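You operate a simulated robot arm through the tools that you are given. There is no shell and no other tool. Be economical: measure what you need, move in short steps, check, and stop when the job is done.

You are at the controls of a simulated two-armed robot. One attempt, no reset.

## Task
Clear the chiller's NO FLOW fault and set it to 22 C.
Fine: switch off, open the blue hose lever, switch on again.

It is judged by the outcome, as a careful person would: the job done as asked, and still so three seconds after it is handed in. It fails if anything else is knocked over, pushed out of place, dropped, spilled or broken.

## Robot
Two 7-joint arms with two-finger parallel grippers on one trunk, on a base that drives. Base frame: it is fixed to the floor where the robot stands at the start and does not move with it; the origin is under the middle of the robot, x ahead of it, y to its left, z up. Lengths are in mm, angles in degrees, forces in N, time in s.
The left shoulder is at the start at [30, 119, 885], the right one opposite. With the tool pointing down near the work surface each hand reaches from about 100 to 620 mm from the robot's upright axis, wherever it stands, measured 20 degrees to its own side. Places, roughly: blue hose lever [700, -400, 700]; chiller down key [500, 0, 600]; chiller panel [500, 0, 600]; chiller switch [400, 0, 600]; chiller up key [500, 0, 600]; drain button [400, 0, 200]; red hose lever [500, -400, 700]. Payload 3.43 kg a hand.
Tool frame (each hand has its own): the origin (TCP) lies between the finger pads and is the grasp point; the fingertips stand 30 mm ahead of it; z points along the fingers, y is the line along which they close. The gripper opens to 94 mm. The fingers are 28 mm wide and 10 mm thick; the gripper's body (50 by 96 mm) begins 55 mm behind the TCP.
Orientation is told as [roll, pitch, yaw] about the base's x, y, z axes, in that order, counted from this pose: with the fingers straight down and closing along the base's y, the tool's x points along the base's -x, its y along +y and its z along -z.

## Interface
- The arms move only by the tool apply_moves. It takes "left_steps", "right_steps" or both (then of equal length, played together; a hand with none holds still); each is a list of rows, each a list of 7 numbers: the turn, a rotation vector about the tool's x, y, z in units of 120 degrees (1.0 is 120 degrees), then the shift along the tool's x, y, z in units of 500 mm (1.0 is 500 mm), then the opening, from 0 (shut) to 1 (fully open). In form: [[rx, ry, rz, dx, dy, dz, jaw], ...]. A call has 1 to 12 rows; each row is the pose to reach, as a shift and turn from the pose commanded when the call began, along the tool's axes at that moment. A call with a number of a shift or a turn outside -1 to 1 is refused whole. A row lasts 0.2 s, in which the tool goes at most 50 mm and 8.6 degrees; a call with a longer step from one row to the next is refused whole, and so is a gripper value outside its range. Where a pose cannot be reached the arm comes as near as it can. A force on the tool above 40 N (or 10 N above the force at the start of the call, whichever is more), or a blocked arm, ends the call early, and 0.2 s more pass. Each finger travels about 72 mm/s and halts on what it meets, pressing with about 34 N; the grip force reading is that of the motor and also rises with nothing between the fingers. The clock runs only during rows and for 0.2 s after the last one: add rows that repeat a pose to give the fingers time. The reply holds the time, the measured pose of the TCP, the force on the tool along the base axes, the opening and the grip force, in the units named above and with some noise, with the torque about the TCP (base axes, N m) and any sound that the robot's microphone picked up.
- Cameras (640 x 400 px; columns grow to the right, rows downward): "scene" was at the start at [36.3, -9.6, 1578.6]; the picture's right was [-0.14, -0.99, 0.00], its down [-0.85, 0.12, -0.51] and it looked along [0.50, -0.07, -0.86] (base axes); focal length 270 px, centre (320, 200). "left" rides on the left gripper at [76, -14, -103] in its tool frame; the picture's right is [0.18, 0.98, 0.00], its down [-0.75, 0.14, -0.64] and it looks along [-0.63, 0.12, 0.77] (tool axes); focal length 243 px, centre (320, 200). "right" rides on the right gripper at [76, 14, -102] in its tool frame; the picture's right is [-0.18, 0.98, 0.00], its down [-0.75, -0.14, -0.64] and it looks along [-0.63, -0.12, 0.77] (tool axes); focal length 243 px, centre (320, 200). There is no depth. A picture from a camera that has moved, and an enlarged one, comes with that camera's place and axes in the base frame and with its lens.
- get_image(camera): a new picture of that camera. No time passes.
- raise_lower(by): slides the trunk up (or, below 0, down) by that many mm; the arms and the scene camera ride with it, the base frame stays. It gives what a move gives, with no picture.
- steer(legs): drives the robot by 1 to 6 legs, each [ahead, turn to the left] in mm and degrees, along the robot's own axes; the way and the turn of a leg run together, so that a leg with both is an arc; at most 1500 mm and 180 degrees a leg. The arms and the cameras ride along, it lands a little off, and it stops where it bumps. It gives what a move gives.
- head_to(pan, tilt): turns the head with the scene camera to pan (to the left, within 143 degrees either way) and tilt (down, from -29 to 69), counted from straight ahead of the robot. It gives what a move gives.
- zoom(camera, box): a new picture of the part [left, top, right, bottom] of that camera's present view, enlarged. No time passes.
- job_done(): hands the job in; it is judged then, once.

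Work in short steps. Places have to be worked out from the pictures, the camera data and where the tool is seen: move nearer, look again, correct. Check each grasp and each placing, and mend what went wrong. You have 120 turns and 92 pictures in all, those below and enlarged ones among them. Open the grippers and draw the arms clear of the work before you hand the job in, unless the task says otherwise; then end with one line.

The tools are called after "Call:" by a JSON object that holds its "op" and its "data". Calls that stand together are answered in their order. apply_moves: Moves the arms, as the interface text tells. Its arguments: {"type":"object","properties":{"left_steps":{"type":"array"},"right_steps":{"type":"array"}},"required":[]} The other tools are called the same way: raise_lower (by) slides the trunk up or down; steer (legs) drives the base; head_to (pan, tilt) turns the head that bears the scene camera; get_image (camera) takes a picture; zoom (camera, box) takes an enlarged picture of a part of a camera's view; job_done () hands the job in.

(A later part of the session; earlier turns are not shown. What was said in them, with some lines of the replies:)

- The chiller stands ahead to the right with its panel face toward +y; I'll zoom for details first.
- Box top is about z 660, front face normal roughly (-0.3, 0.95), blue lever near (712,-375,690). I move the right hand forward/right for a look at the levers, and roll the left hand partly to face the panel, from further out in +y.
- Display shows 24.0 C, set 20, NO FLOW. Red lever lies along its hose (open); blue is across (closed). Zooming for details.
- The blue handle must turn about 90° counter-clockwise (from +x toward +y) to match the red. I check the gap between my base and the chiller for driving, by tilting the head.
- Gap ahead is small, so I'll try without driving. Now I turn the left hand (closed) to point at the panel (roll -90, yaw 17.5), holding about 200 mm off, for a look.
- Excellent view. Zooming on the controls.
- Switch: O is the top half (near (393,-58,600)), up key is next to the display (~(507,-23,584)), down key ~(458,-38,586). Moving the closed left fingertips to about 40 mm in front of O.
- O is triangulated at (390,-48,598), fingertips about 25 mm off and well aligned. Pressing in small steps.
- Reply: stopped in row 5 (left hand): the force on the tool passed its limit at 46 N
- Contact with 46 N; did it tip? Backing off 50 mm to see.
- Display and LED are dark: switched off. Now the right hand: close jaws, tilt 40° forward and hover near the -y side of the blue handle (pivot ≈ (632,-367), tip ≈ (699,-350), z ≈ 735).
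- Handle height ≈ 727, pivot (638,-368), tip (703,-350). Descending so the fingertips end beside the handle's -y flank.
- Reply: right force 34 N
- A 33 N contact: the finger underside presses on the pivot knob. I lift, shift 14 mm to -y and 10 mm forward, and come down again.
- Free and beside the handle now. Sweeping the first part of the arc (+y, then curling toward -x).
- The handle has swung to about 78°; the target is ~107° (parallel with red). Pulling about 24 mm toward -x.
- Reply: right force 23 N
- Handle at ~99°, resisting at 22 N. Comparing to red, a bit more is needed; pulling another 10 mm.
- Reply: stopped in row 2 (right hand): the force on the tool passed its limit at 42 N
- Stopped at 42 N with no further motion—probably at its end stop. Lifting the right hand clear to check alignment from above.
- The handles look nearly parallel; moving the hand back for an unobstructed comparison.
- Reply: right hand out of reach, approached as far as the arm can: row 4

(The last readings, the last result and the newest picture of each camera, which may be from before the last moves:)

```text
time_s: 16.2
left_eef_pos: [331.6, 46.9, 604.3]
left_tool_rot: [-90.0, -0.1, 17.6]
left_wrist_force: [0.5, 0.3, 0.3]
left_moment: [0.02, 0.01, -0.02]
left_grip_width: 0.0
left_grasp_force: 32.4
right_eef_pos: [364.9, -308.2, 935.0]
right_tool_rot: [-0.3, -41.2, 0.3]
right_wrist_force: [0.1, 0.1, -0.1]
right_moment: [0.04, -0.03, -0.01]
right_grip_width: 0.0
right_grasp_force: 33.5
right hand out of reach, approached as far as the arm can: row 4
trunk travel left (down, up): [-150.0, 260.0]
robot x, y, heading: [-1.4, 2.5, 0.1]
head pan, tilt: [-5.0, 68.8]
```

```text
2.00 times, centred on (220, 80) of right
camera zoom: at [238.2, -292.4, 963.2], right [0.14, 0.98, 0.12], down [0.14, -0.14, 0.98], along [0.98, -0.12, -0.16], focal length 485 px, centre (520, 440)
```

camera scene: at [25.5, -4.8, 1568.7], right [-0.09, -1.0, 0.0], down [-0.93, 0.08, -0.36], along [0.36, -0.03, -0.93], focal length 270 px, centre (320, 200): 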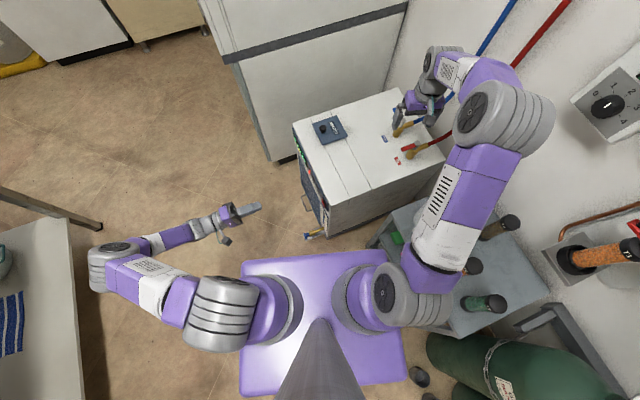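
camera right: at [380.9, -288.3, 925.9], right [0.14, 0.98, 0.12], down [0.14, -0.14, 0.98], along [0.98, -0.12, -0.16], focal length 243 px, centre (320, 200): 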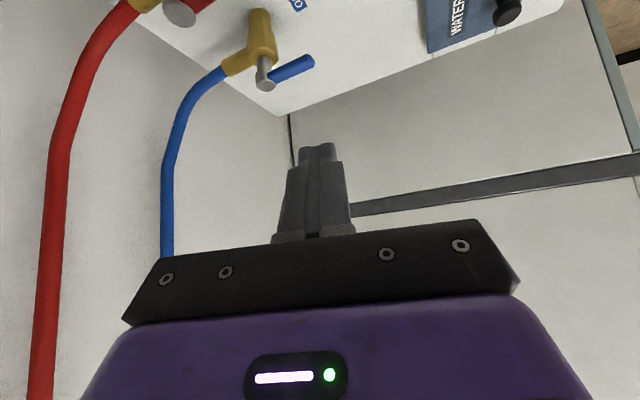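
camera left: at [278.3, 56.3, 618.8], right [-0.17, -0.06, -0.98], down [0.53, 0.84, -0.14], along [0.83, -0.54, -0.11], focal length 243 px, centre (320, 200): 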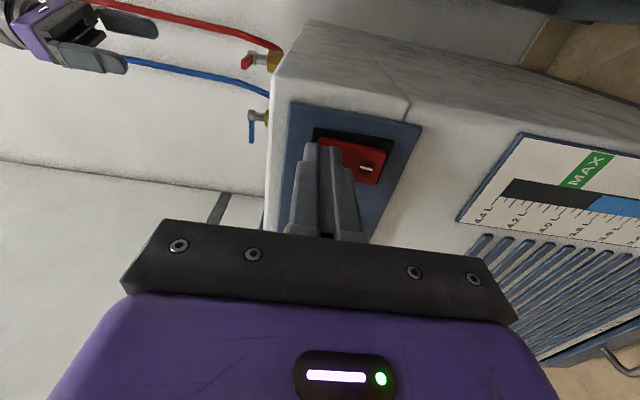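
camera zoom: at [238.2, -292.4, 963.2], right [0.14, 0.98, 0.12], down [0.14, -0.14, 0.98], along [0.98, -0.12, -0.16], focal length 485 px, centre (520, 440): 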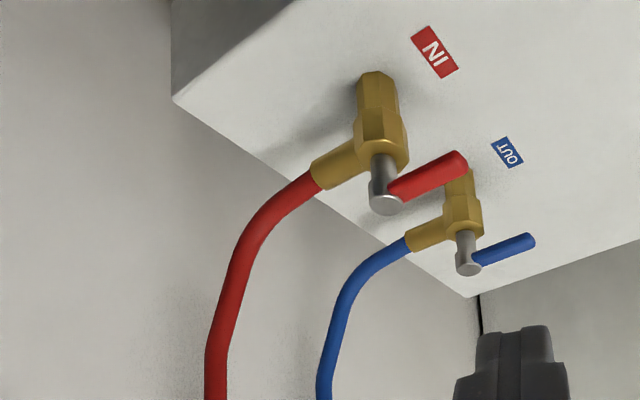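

Both levers are parallel: blue is open. Now switch on: press the lower half "I" (z ≈ 572).

Call:
{"op": "apply_moves", "data": {"left_steps": [[0, 0, 0, -0.028, 0.033, 0.054, 0], [0, 0, 0, -0.057, 0.066, 0.108, 0], [0, 0, 0, -0.057, 0.066, 0.13, 0], [0, 0, 0, -0.057, 0.066, 0.144, 0], [0, 0, 0, -0.057, 0.066, 0.154, 0], [0, 0, 0, -0.057, 0.066, 0.162, 0], [0, 0, 0, -0.057, 0.066, 0.17, 0]]}}

Call:
{"op": "get_image", "data": {"camera": "left"}}

Call:
{"op": "zoom", "data": {"camera": "scene", "box": [260, 120, 380, 250]}}

```text
time_s: 17.8
left_eef_pos: [382.2, -17.2, 571.2]
left_tool_rot: [-89.8, -0.2, 17.8]
left_wrist_force: [-7.9, 9.8, 6.4]
left_moment: [-0.24, -0.2, 0.02]
left_grip_width: 0.0
left_grasp_force: 32.9
right_eef_pos: [364.0, -306.8, 936.0]
right_tool_rot: [-0.4, -41.3, 0.4]
right_wrist_force: [-0.3, -0.1, -0.6]
right_moment: [0.01, 0.0, 0.0]
right_grip_width: 0.0
right_grasp_force: 33.6
trunk travel left (down, up): [-150.0, 260.0]
robot x, y, heading: [-0.8, -0.3, 0.1]
head pan, tilt: [-5.0, 68.8]
stopped in row 7 (left hand): the force on the tool passed its limit at 44 N (the readings are from after the stop); the commanded pose is now the measured one
```

```text
51 pictures are left
camera left: at [279.7, 56.9, 585.8], right [-0.17, -0.05, -0.98], down [0.52, 0.84, -0.13], along [0.83, -0.54, -0.12], focal length 243 px, centre (320, 200)
```

left: 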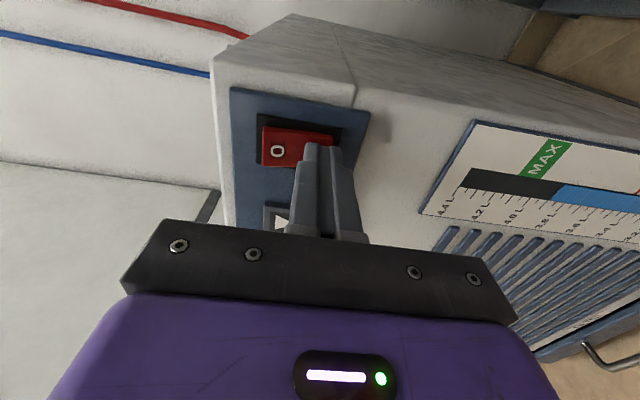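

```text
3.08 times, centred on (320, 185) of scene
camera zoom: at [24.4, -3.8, 1568.8], right [-0.08, -1.0, 0.0], down [-0.93, 0.08, -0.36], along [0.36, -0.03, -0.93], focal length 829 px, centre (320, 246)
```

zoom: 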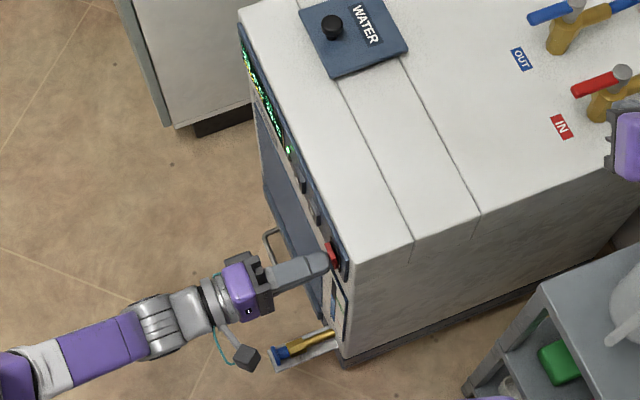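

Display is lit and the LED is green. Backing off and moving in front of the up key at ~80 mm standoff.

Call:
{"op": "apply_moves", "data": {"left_steps": [[0, 0, 0, 0, 0, -0.06, 0], [0, 0, 0, 0, 0, -0.12, 0], [0, 0, 0, -0.08, -0.01, -0.11, 0], [0, 0, 0, -0.16, -0.02, -0.09, 0], [0, 0, 0, -0.235, -0.028, -0.073, 0]]}}

Call:
{"op": "get_image", "data": {"camera": "left"}}

```text
time_s: 19.0
left_eef_pos: [483.9, 52.8, 584.1]
left_tool_rot: [-89.8, -0.2, 17.7]
left_wrist_force: [0.3, 0.3, 0.9]
left_moment: [-0.02, 0.06, -0.04]
left_grip_width: 0.0
left_grasp_force: 32.6
right_eef_pos: [365.5, -306.8, 935.7]
right_tool_rot: [-0.3, -41.2, 0.5]
right_wrist_force: [-0.2, -0.2, -0.3]
right_moment: [0.01, -0.04, -0.01]
right_grip_width: 0.1
right_grasp_force: 33.2
trunk travel left (down, up): [-150.0, 260.0]
robot x, y, heading: [-0.9, 4.6, 0.2]
head pan, tilt: [-5.0, 68.8]
```

```text
49 pictures are left
camera left: at [380.9, 127.1, 598.7], right [-0.17, -0.05, -0.98], down [0.52, 0.84, -0.14], along [0.83, -0.54, -0.12], focal length 243 px, centre (320, 200)
```

left: 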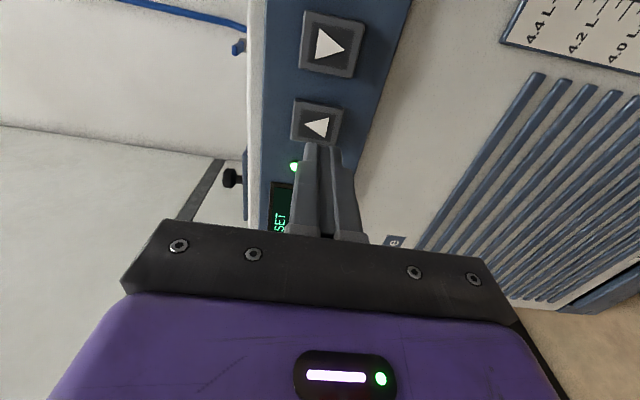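

Up key at about (501.6,-18,586); tips are 43 mm off. Aligning and approaching to light contact.

Call:
{"op": "apply_moves", "data": {"left_steps": [[0, 0, 0, 0.01, -0.004, 0.04, 0], [0, 0, 0, 0.01, -0.004, 0.068, 0], [0, 0, 0, 0.01, -0.004, 0.076, 0], [0, 0, 0, 0.01, -0.004, 0.084, 0], [0, 0, 0, 0.01, -0.004, 0.04, 0]]}}

Call:
{"op": "get_image", "data": {"camera": "left"}}

Call:
{"op": "zoom", "data": {"camera": "scene", "box": [270, 110, 350, 190]}}

```text
time_s: 20.2
left_eef_pos: [485.7, 31.7, 586.5]
left_tool_rot: [-89.8, -0.2, 17.8]
left_wrist_force: [0.5, 0.6, -0.6]
left_moment: [-0.01, 0.0, -0.01]
left_grip_width: 0.0
left_grasp_force: 33.2
right_eef_pos: [365.5, -305.7, 936.7]
right_tool_rot: [-0.4, -41.3, 0.4]
right_wrist_force: [1.5, 0.2, 0.2]
right_moment: [-0.01, 0.03, 0.02]
right_grip_width: 0.2
right_grasp_force: 33.5
trunk travel left (down, up): [-150.0, 260.0]
robot x, y, heading: [1.1, -1.0, 0.3]
head pan, tilt: [-5.0, 68.8]
heard: click
```

```text
48 pictures are left
camera left: at [381.9, 106.0, 601.7], right [-0.17, -0.05, -0.98], down [0.52, 0.84, -0.14], along [0.83, -0.54, -0.12], focal length 243 px, centre (320, 200)
```

left: 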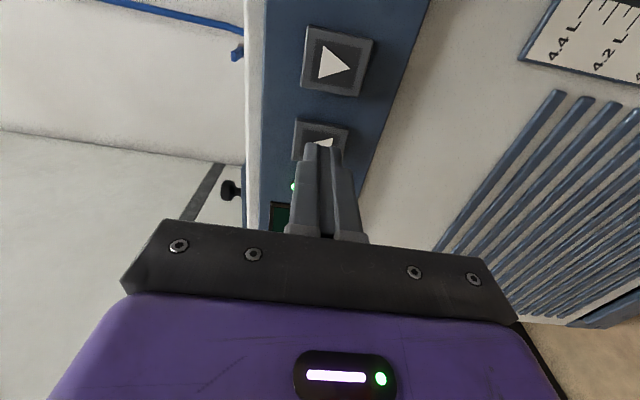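

```text
5.00 times, centred on (310, 150) of scene
camera zoom: at [25.1, -3.4, 1568.7], right [-0.08, -1.0, 0.0], down [-0.93, 0.08, -0.36], along [0.36, -0.03, -0.93], focal length 1348 px, centre (370, 450)
```

zoom: 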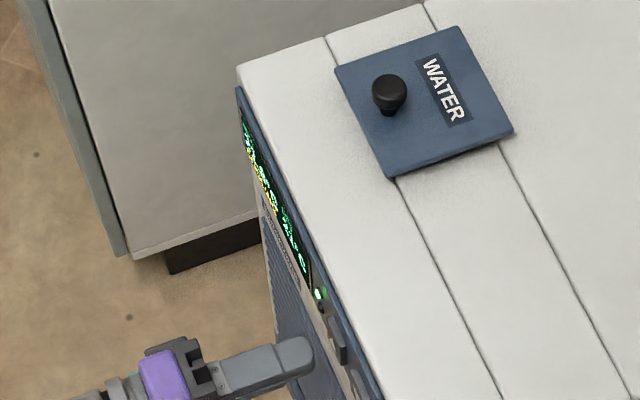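

Click heard. Backing away to read the display (a yellow line is still there).

Call:
{"op": "apply_moves", "data": {"left_steps": [[0, 0, 0, 0.03, 0, -0.09, 0], [0, 0, 0, 0.06, 0, -0.18, 0], [0, 0, 0, 0.11, 0, -0.25, 0], [0, 0, 0, 0.16, 0, -0.32, 0]]}}

Call:
{"op": "get_image", "data": {"camera": "left"}}

```text
time_s: 21.2
left_eef_pos: [360.5, 159.8, 586.9]
left_tool_rot: [-89.6, -0.3, 17.6]
left_wrist_force: [0.0, -0.8, 0.2]
left_moment: [0.01, 0.02, 0.01]
left_grip_width: 0.1
left_grasp_force: 33.0
right_eef_pos: [363.9, -306.4, 935.4]
right_tool_rot: [-0.3, -41.2, 0.4]
right_wrist_force: [0.5, -0.2, -1.6]
right_moment: [0.01, 0.01, 0.01]
right_grip_width: 0.0
right_grasp_force: 33.1
trunk travel left (down, up): [-150.0, 260.0]
robot x, y, heading: [-3.6, 1.8, 0.2]
head pan, tilt: [-5.0, 68.8]
```

```text
46 pictures are left
camera left: at [257.2, 233.2, 602.6], right [-0.17, -0.05, -0.98], down [0.52, 0.84, -0.13], along [0.83, -0.54, -0.12], focal length 243 px, centre (320, 200)
```

left: 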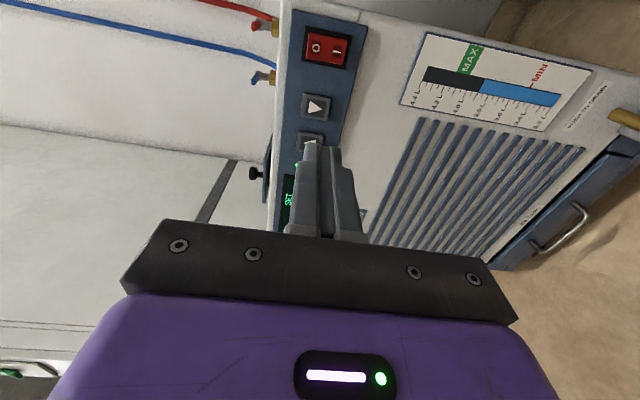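

The finger blocks the display; raising the hand 140 mm and lateral back to see it.

Call:
{"op": "apply_moves", "data": {"left_steps": [[0, 0, 0, 0, -0.09, 0, 0], [0, 0, 0, 0, -0.18, 0, 0], [0, 0, 0, 0, -0.28, -0.02, 0]]}}

Call:
{"op": "zoom", "data": {"camera": "left", "box": [300, 50, 500, 250]}}

```text
refused: row 3 steps farther than a row can; nothing moved
```

```text
2.00 times, centred on (400, 150) of left
camera zoom: at [257.2, 233.2, 602.6], right [-0.17, -0.05, -0.98], down [0.52, 0.84, -0.13], along [0.83, -0.54, -0.12], focal length 485 px, centre (160, 300)
```

zoom: 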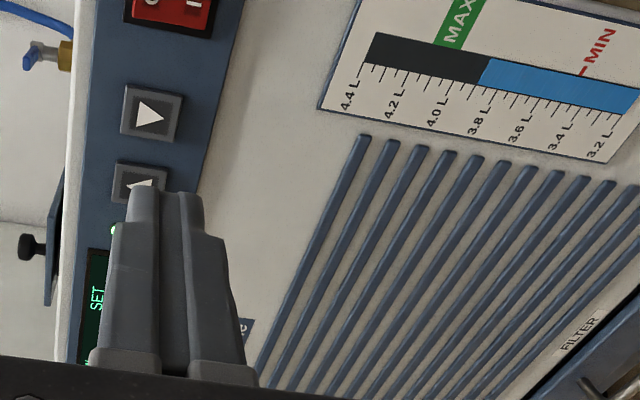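

One row was too long; repeating with shorter rows.

Call:
{"op": "apply_moves", "data": {"left_steps": [[0, 0, 0, 0, -0.09, 0, 0], [0, 0, 0, 0, -0.18, 0, 0], [0, 0, 0, 0, -0.27, 0, 0]]}}

Call:
{"op": "get_image", "data": {"camera": "left"}}

```text
time_s: 22.0
left_eef_pos: [360.1, 158.8, 722.8]
left_tool_rot: [-89.7, -0.2, 17.7]
left_wrist_force: [-0.7, 0.3, 0.5]
left_moment: [0.02, 0.0, 0.02]
left_grip_width: 0.0
left_grasp_force: 33.1
right_eef_pos: [364.5, -306.9, 934.3]
right_tool_rot: [-0.4, -41.3, 0.4]
right_wrist_force: [0.0, 0.3, -0.2]
right_moment: [-0.05, -0.04, -0.01]
right_grip_width: 0.1
right_grasp_force: 32.9
trunk travel left (down, up): [-150.0, 260.0]
robot x, y, heading: [2.8, -2.1, 0.4]
head pan, tilt: [-5.0, 68.8]
```

```text
44 pictures are left
camera left: at [256.7, 231.8, 737.8], right [-0.17, -0.05, -0.98], down [0.52, 0.84, -0.14], along [0.83, -0.54, -0.12], focal length 243 px, centre (320, 200)
```

left: 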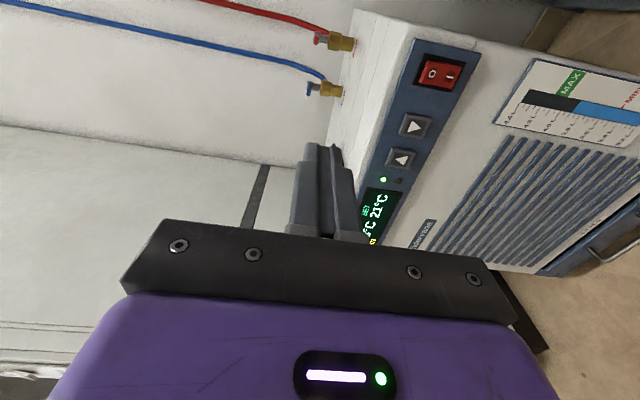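

SET now reads 21. One more press of the up key by the same path.

Call:
{"op": "apply_moves", "data": {"left_steps": [[0, 0, 0, 0, 0.09, 0, 0], [0, 0, 0, -0.01, 0.18, 0.02, 0], [0, 0, 0, -0.05, 0.25, 0.07, 0], [0, 0, 0, -0.1, 0.27, 0.14, 0], [0, 0, 0, -0.14, 0.27, 0.22, 0], [0, 0, 0, -0.16, 0.27, 0.28, 0], [0, 0, 0, -0.16, 0.27, 0.34, 0], [0, 0, 0, -0.16, 0.27, 0.356, 0], [0, 0, 0, -0.16, 0.27, 0.364, 0], [0, 0, 0, -0.16, 0.27, 0.32, 0], [0, 0, 0, -0.13, 0.27, 0.24, 0]]}}

```text
time_s: 24.4
left_eef_pos: [457.9, 63.0, 588.0]
left_tool_rot: [-89.9, -0.3, 17.6]
left_wrist_force: [0.2, -0.3, -0.2]
left_moment: [-0.03, 0.0, -0.02]
left_grip_width: 0.2
left_grasp_force: 32.7
right_eef_pos: [365.0, -307.7, 935.9]
right_tool_rot: [-0.4, -41.3, 0.3]
right_wrist_force: [-1.0, -1.5, 0.6]
right_moment: [-0.02, 0.01, -0.01]
right_grip_width: 0.0
right_grasp_force: 32.7
trunk travel left (down, up): [-150.0, 260.0]
robot x, y, heading: [0.5, -0.7, 0.1]
head pan, tilt: [-5.0, 68.8]
heard: click
```

Click heard. Backing off and up to read the display, opening the grippers on the way.

Call:
{"op": "apply_moves", "data": {"left_steps": [[0, 0, 0, 0.03, 0, -0.08, 0], [0, 0, 0, 0.06, -0.02, -0.16, 0], [0, 0, 0, 0.08, -0.08, -0.22, 0], [0, 0, 0, 0.1, -0.16, -0.26, 0.3], [0, 0, 0, 0.1, -0.25, -0.26, 0.6], [0, 0, 0, 0.1, -0.34, -0.26, 1], [0, 0, 0, 0.1, -0.42, -0.26, 1], [0, 0, 0, 0.1, -0.42, -0.26, 1]], "right_steps": [[0, 0, 0, 0, 0, 0, 0.3], [0, 0, 0, 0, 0, 0, 0.6], [0, 0, 0, 0, 0, 0, 1], [0, 0, 0, 0, 0, 0, 1], [0, 0, 0, 0, 0, 0, 1], [0, 0, 0, 0, 0, 0, 1], [0, 0, 0, 0, 0, 0, 1], [0, 0, 0, 0, 0, 0, 1]]}}

Call:
{"op": "get_image", "data": {"camera": "left"}}

Call:
{"op": "get_image", "data": {"camera": "scene"}}

```text
time_s: 26.2
left_eef_pos: [371.2, 175.0, 797.5]
left_tool_rot: [-89.7, -0.2, 17.7]
left_wrist_force: [0.2, -0.5, -0.3]
left_moment: [-0.02, 0.03, -0.02]
left_grip_width: 93.9
left_grasp_force: 0.1
right_eef_pos: [364.4, -306.9, 935.7]
right_tool_rot: [-0.5, -41.2, 0.4]
right_wrist_force: [1.0, -0.1, -0.5]
right_moment: [-0.01, -0.01, -0.03]
right_grip_width: 94.2
right_grasp_force: 0.0
trunk travel left (down, up): [-150.0, 260.0]
robot x, y, heading: [-1.0, 4.0, -0.1]
head pan, tilt: [-5.0, 68.8]
```

```text
43 pictures are left
camera left: at [268.1, 248.4, 813.0], right [-0.17, -0.05, -0.98], down [0.52, 0.84, -0.14], along [0.83, -0.54, -0.12], focal length 243 px, centre (320, 200)
```

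left: 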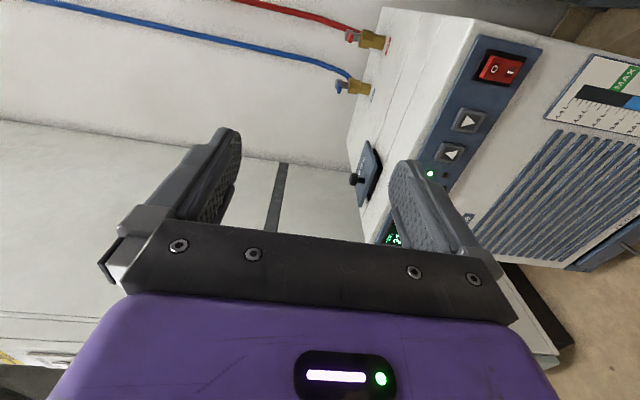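

```text
42 pictures are left
camera scene: at [25.3, -3.7, 1568.7], right [-0.08, -1.0, 0.0], down [-0.93, 0.08, -0.36], along [0.36, -0.03, -0.93], focal length 270 px, centre (320, 200)
```

scene: 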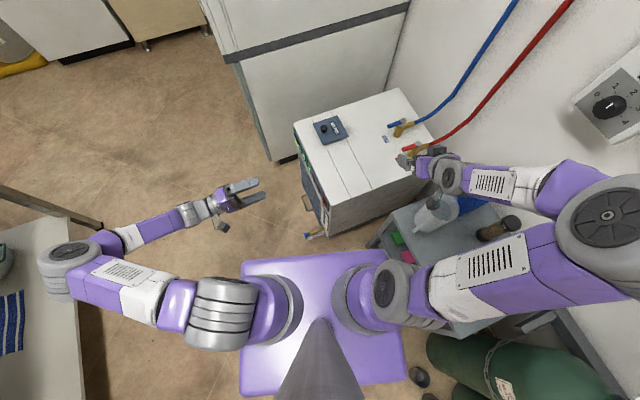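

Display hidden behind a finger; raising the hand another 90 mm.

Call:
{"op": "apply_moves", "data": {"left_steps": [[0, 0, 0, 0.03, -0.09, 0, 1], [0, 0, 0, 0.06, -0.18, 0, 1], [0, 0, 0, 0.09, -0.25, 0, 1]]}}

Call:
{"op": "zoom", "data": {"camera": "left", "box": [370, 50, 570, 250]}}

```text
time_s: 27.0
left_eef_pos: [328.6, 156.6, 923.2]
left_tool_rot: [-89.7, -0.2, 17.7]
left_wrist_force: [-0.6, 0.2, -0.3]
left_moment: [0.01, -0.03, -0.04]
left_grip_width: 94.0
left_grasp_force: 0.1
right_eef_pos: [363.2, -307.0, 935.9]
right_tool_rot: [-0.3, -41.3, 0.4]
right_wrist_force: [-0.6, -0.2, -0.1]
right_moment: [-0.01, 0.01, 0.01]
right_grip_width: 94.1
right_grasp_force: 0.0
trunk travel left (down, up): [-150.0, 260.0]
robot x, y, heading: [-2.7, 3.7, -0.0]
head pan, tilt: [-5.0, 68.8]
```

```text
2.00 times, centred on (470, 150) of left
camera zoom: at [223.9, 230.5, 937.5], right [-0.17, -0.05, -0.98], down [0.52, 0.84, -0.13], along [0.83, -0.54, -0.12], focal length 485 px, centre (20, 300)
```

zoom: 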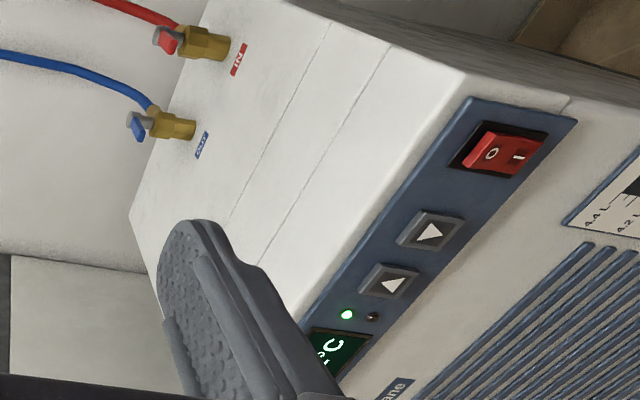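

I'll return the left hand to its earlier tool-down pose, which saw the display fully.

Call:
{"op": "apply_moves", "data": {"left_steps": [[-0.062, 0.0095, 0.0095, -0.0257, 0.0067, -0.0156, 1], [-0.124, 0.0191, 0.0191, -0.0513, 0.0133, -0.0312, 1], [-0.186, 0.0286, 0.0286, -0.077, 0.02, -0.0468, 1], [-0.2479, 0.0382, 0.0382, -0.1027, 0.0267, -0.0623, 1], [-0.3099, 0.0477, 0.0477, -0.1283, 0.0333, -0.0779, 1], [-0.3719, 0.0573, 0.0573, -0.154, 0.04, -0.0935, 1], [-0.4339, 0.0668, 0.0668, -0.1797, 0.0467, -0.1091, 1], [-0.4959, 0.0763, 0.0763, -0.2053, 0.0533, -0.1247, 1], [-0.5579, 0.0859, 0.0859, -0.231, 0.06, -0.1403, 1], [-0.6198, 0.0954, 0.0954, -0.2567, 0.0667, -0.1558, 1], [-0.6818, 0.105, 0.105, -0.2823, 0.0733, -0.1714, 1], [-0.7438, 0.1145, 0.1145, -0.308, 0.08, -0.187, 1]]}}

Call:
{"op": "zoom", "data": {"camera": "left", "box": [0, 0, 260, 210]}}

```text
time_s: 29.6
left_eef_pos: [447.8, 295.4, 884.9]
left_tool_rot: [0.5, 0.0, 0.3]
left_wrist_force: [0.2, 0.2, -0.2]
left_moment: [0.01, 0.01, 0.03]
left_grip_width: 94.2
left_grasp_force: 0.1
right_eef_pos: [365.4, -306.0, 936.4]
right_tool_rot: [-0.2, -41.3, 0.4]
right_wrist_force: [-0.2, 0.6, 0.0]
right_moment: [0.01, 0.01, 0.03]
right_grip_width: 93.9
right_grasp_force: 0.0
trunk travel left (down, up): [-150.0, 260.0]
robot x, y, heading: [-0.4, 0.2, 0.2]
head pan, tilt: [-5.0, 68.8]
```

```text
1.90 times, centred on (130, 105) of left
camera zoom: at [371.3, 279.6, 987.1], right [-0.19, 0.98, 0.01], down [0.75, 0.14, 0.65], along [0.63, 0.13, -0.76], focal length 462 px, centre (682, 381)
```

zoom: 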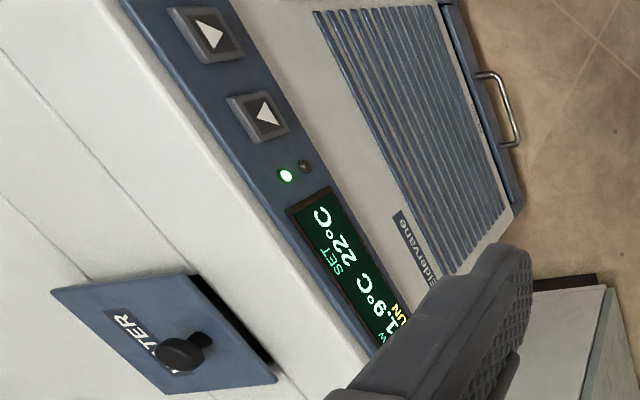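

The display shows SET 22 °C and RUN with a green LED. Both arms are clear and the grippers are open, so I'm handing in.

Call:
{"op": "job_done", "data": {}}

```text
The job is handed in.
```

The chiller's NO FLOW fault is cleared: I switched it off, opened the blue hose lever and switched it back on, and it now shows RUN with a 22 °C setpoint.
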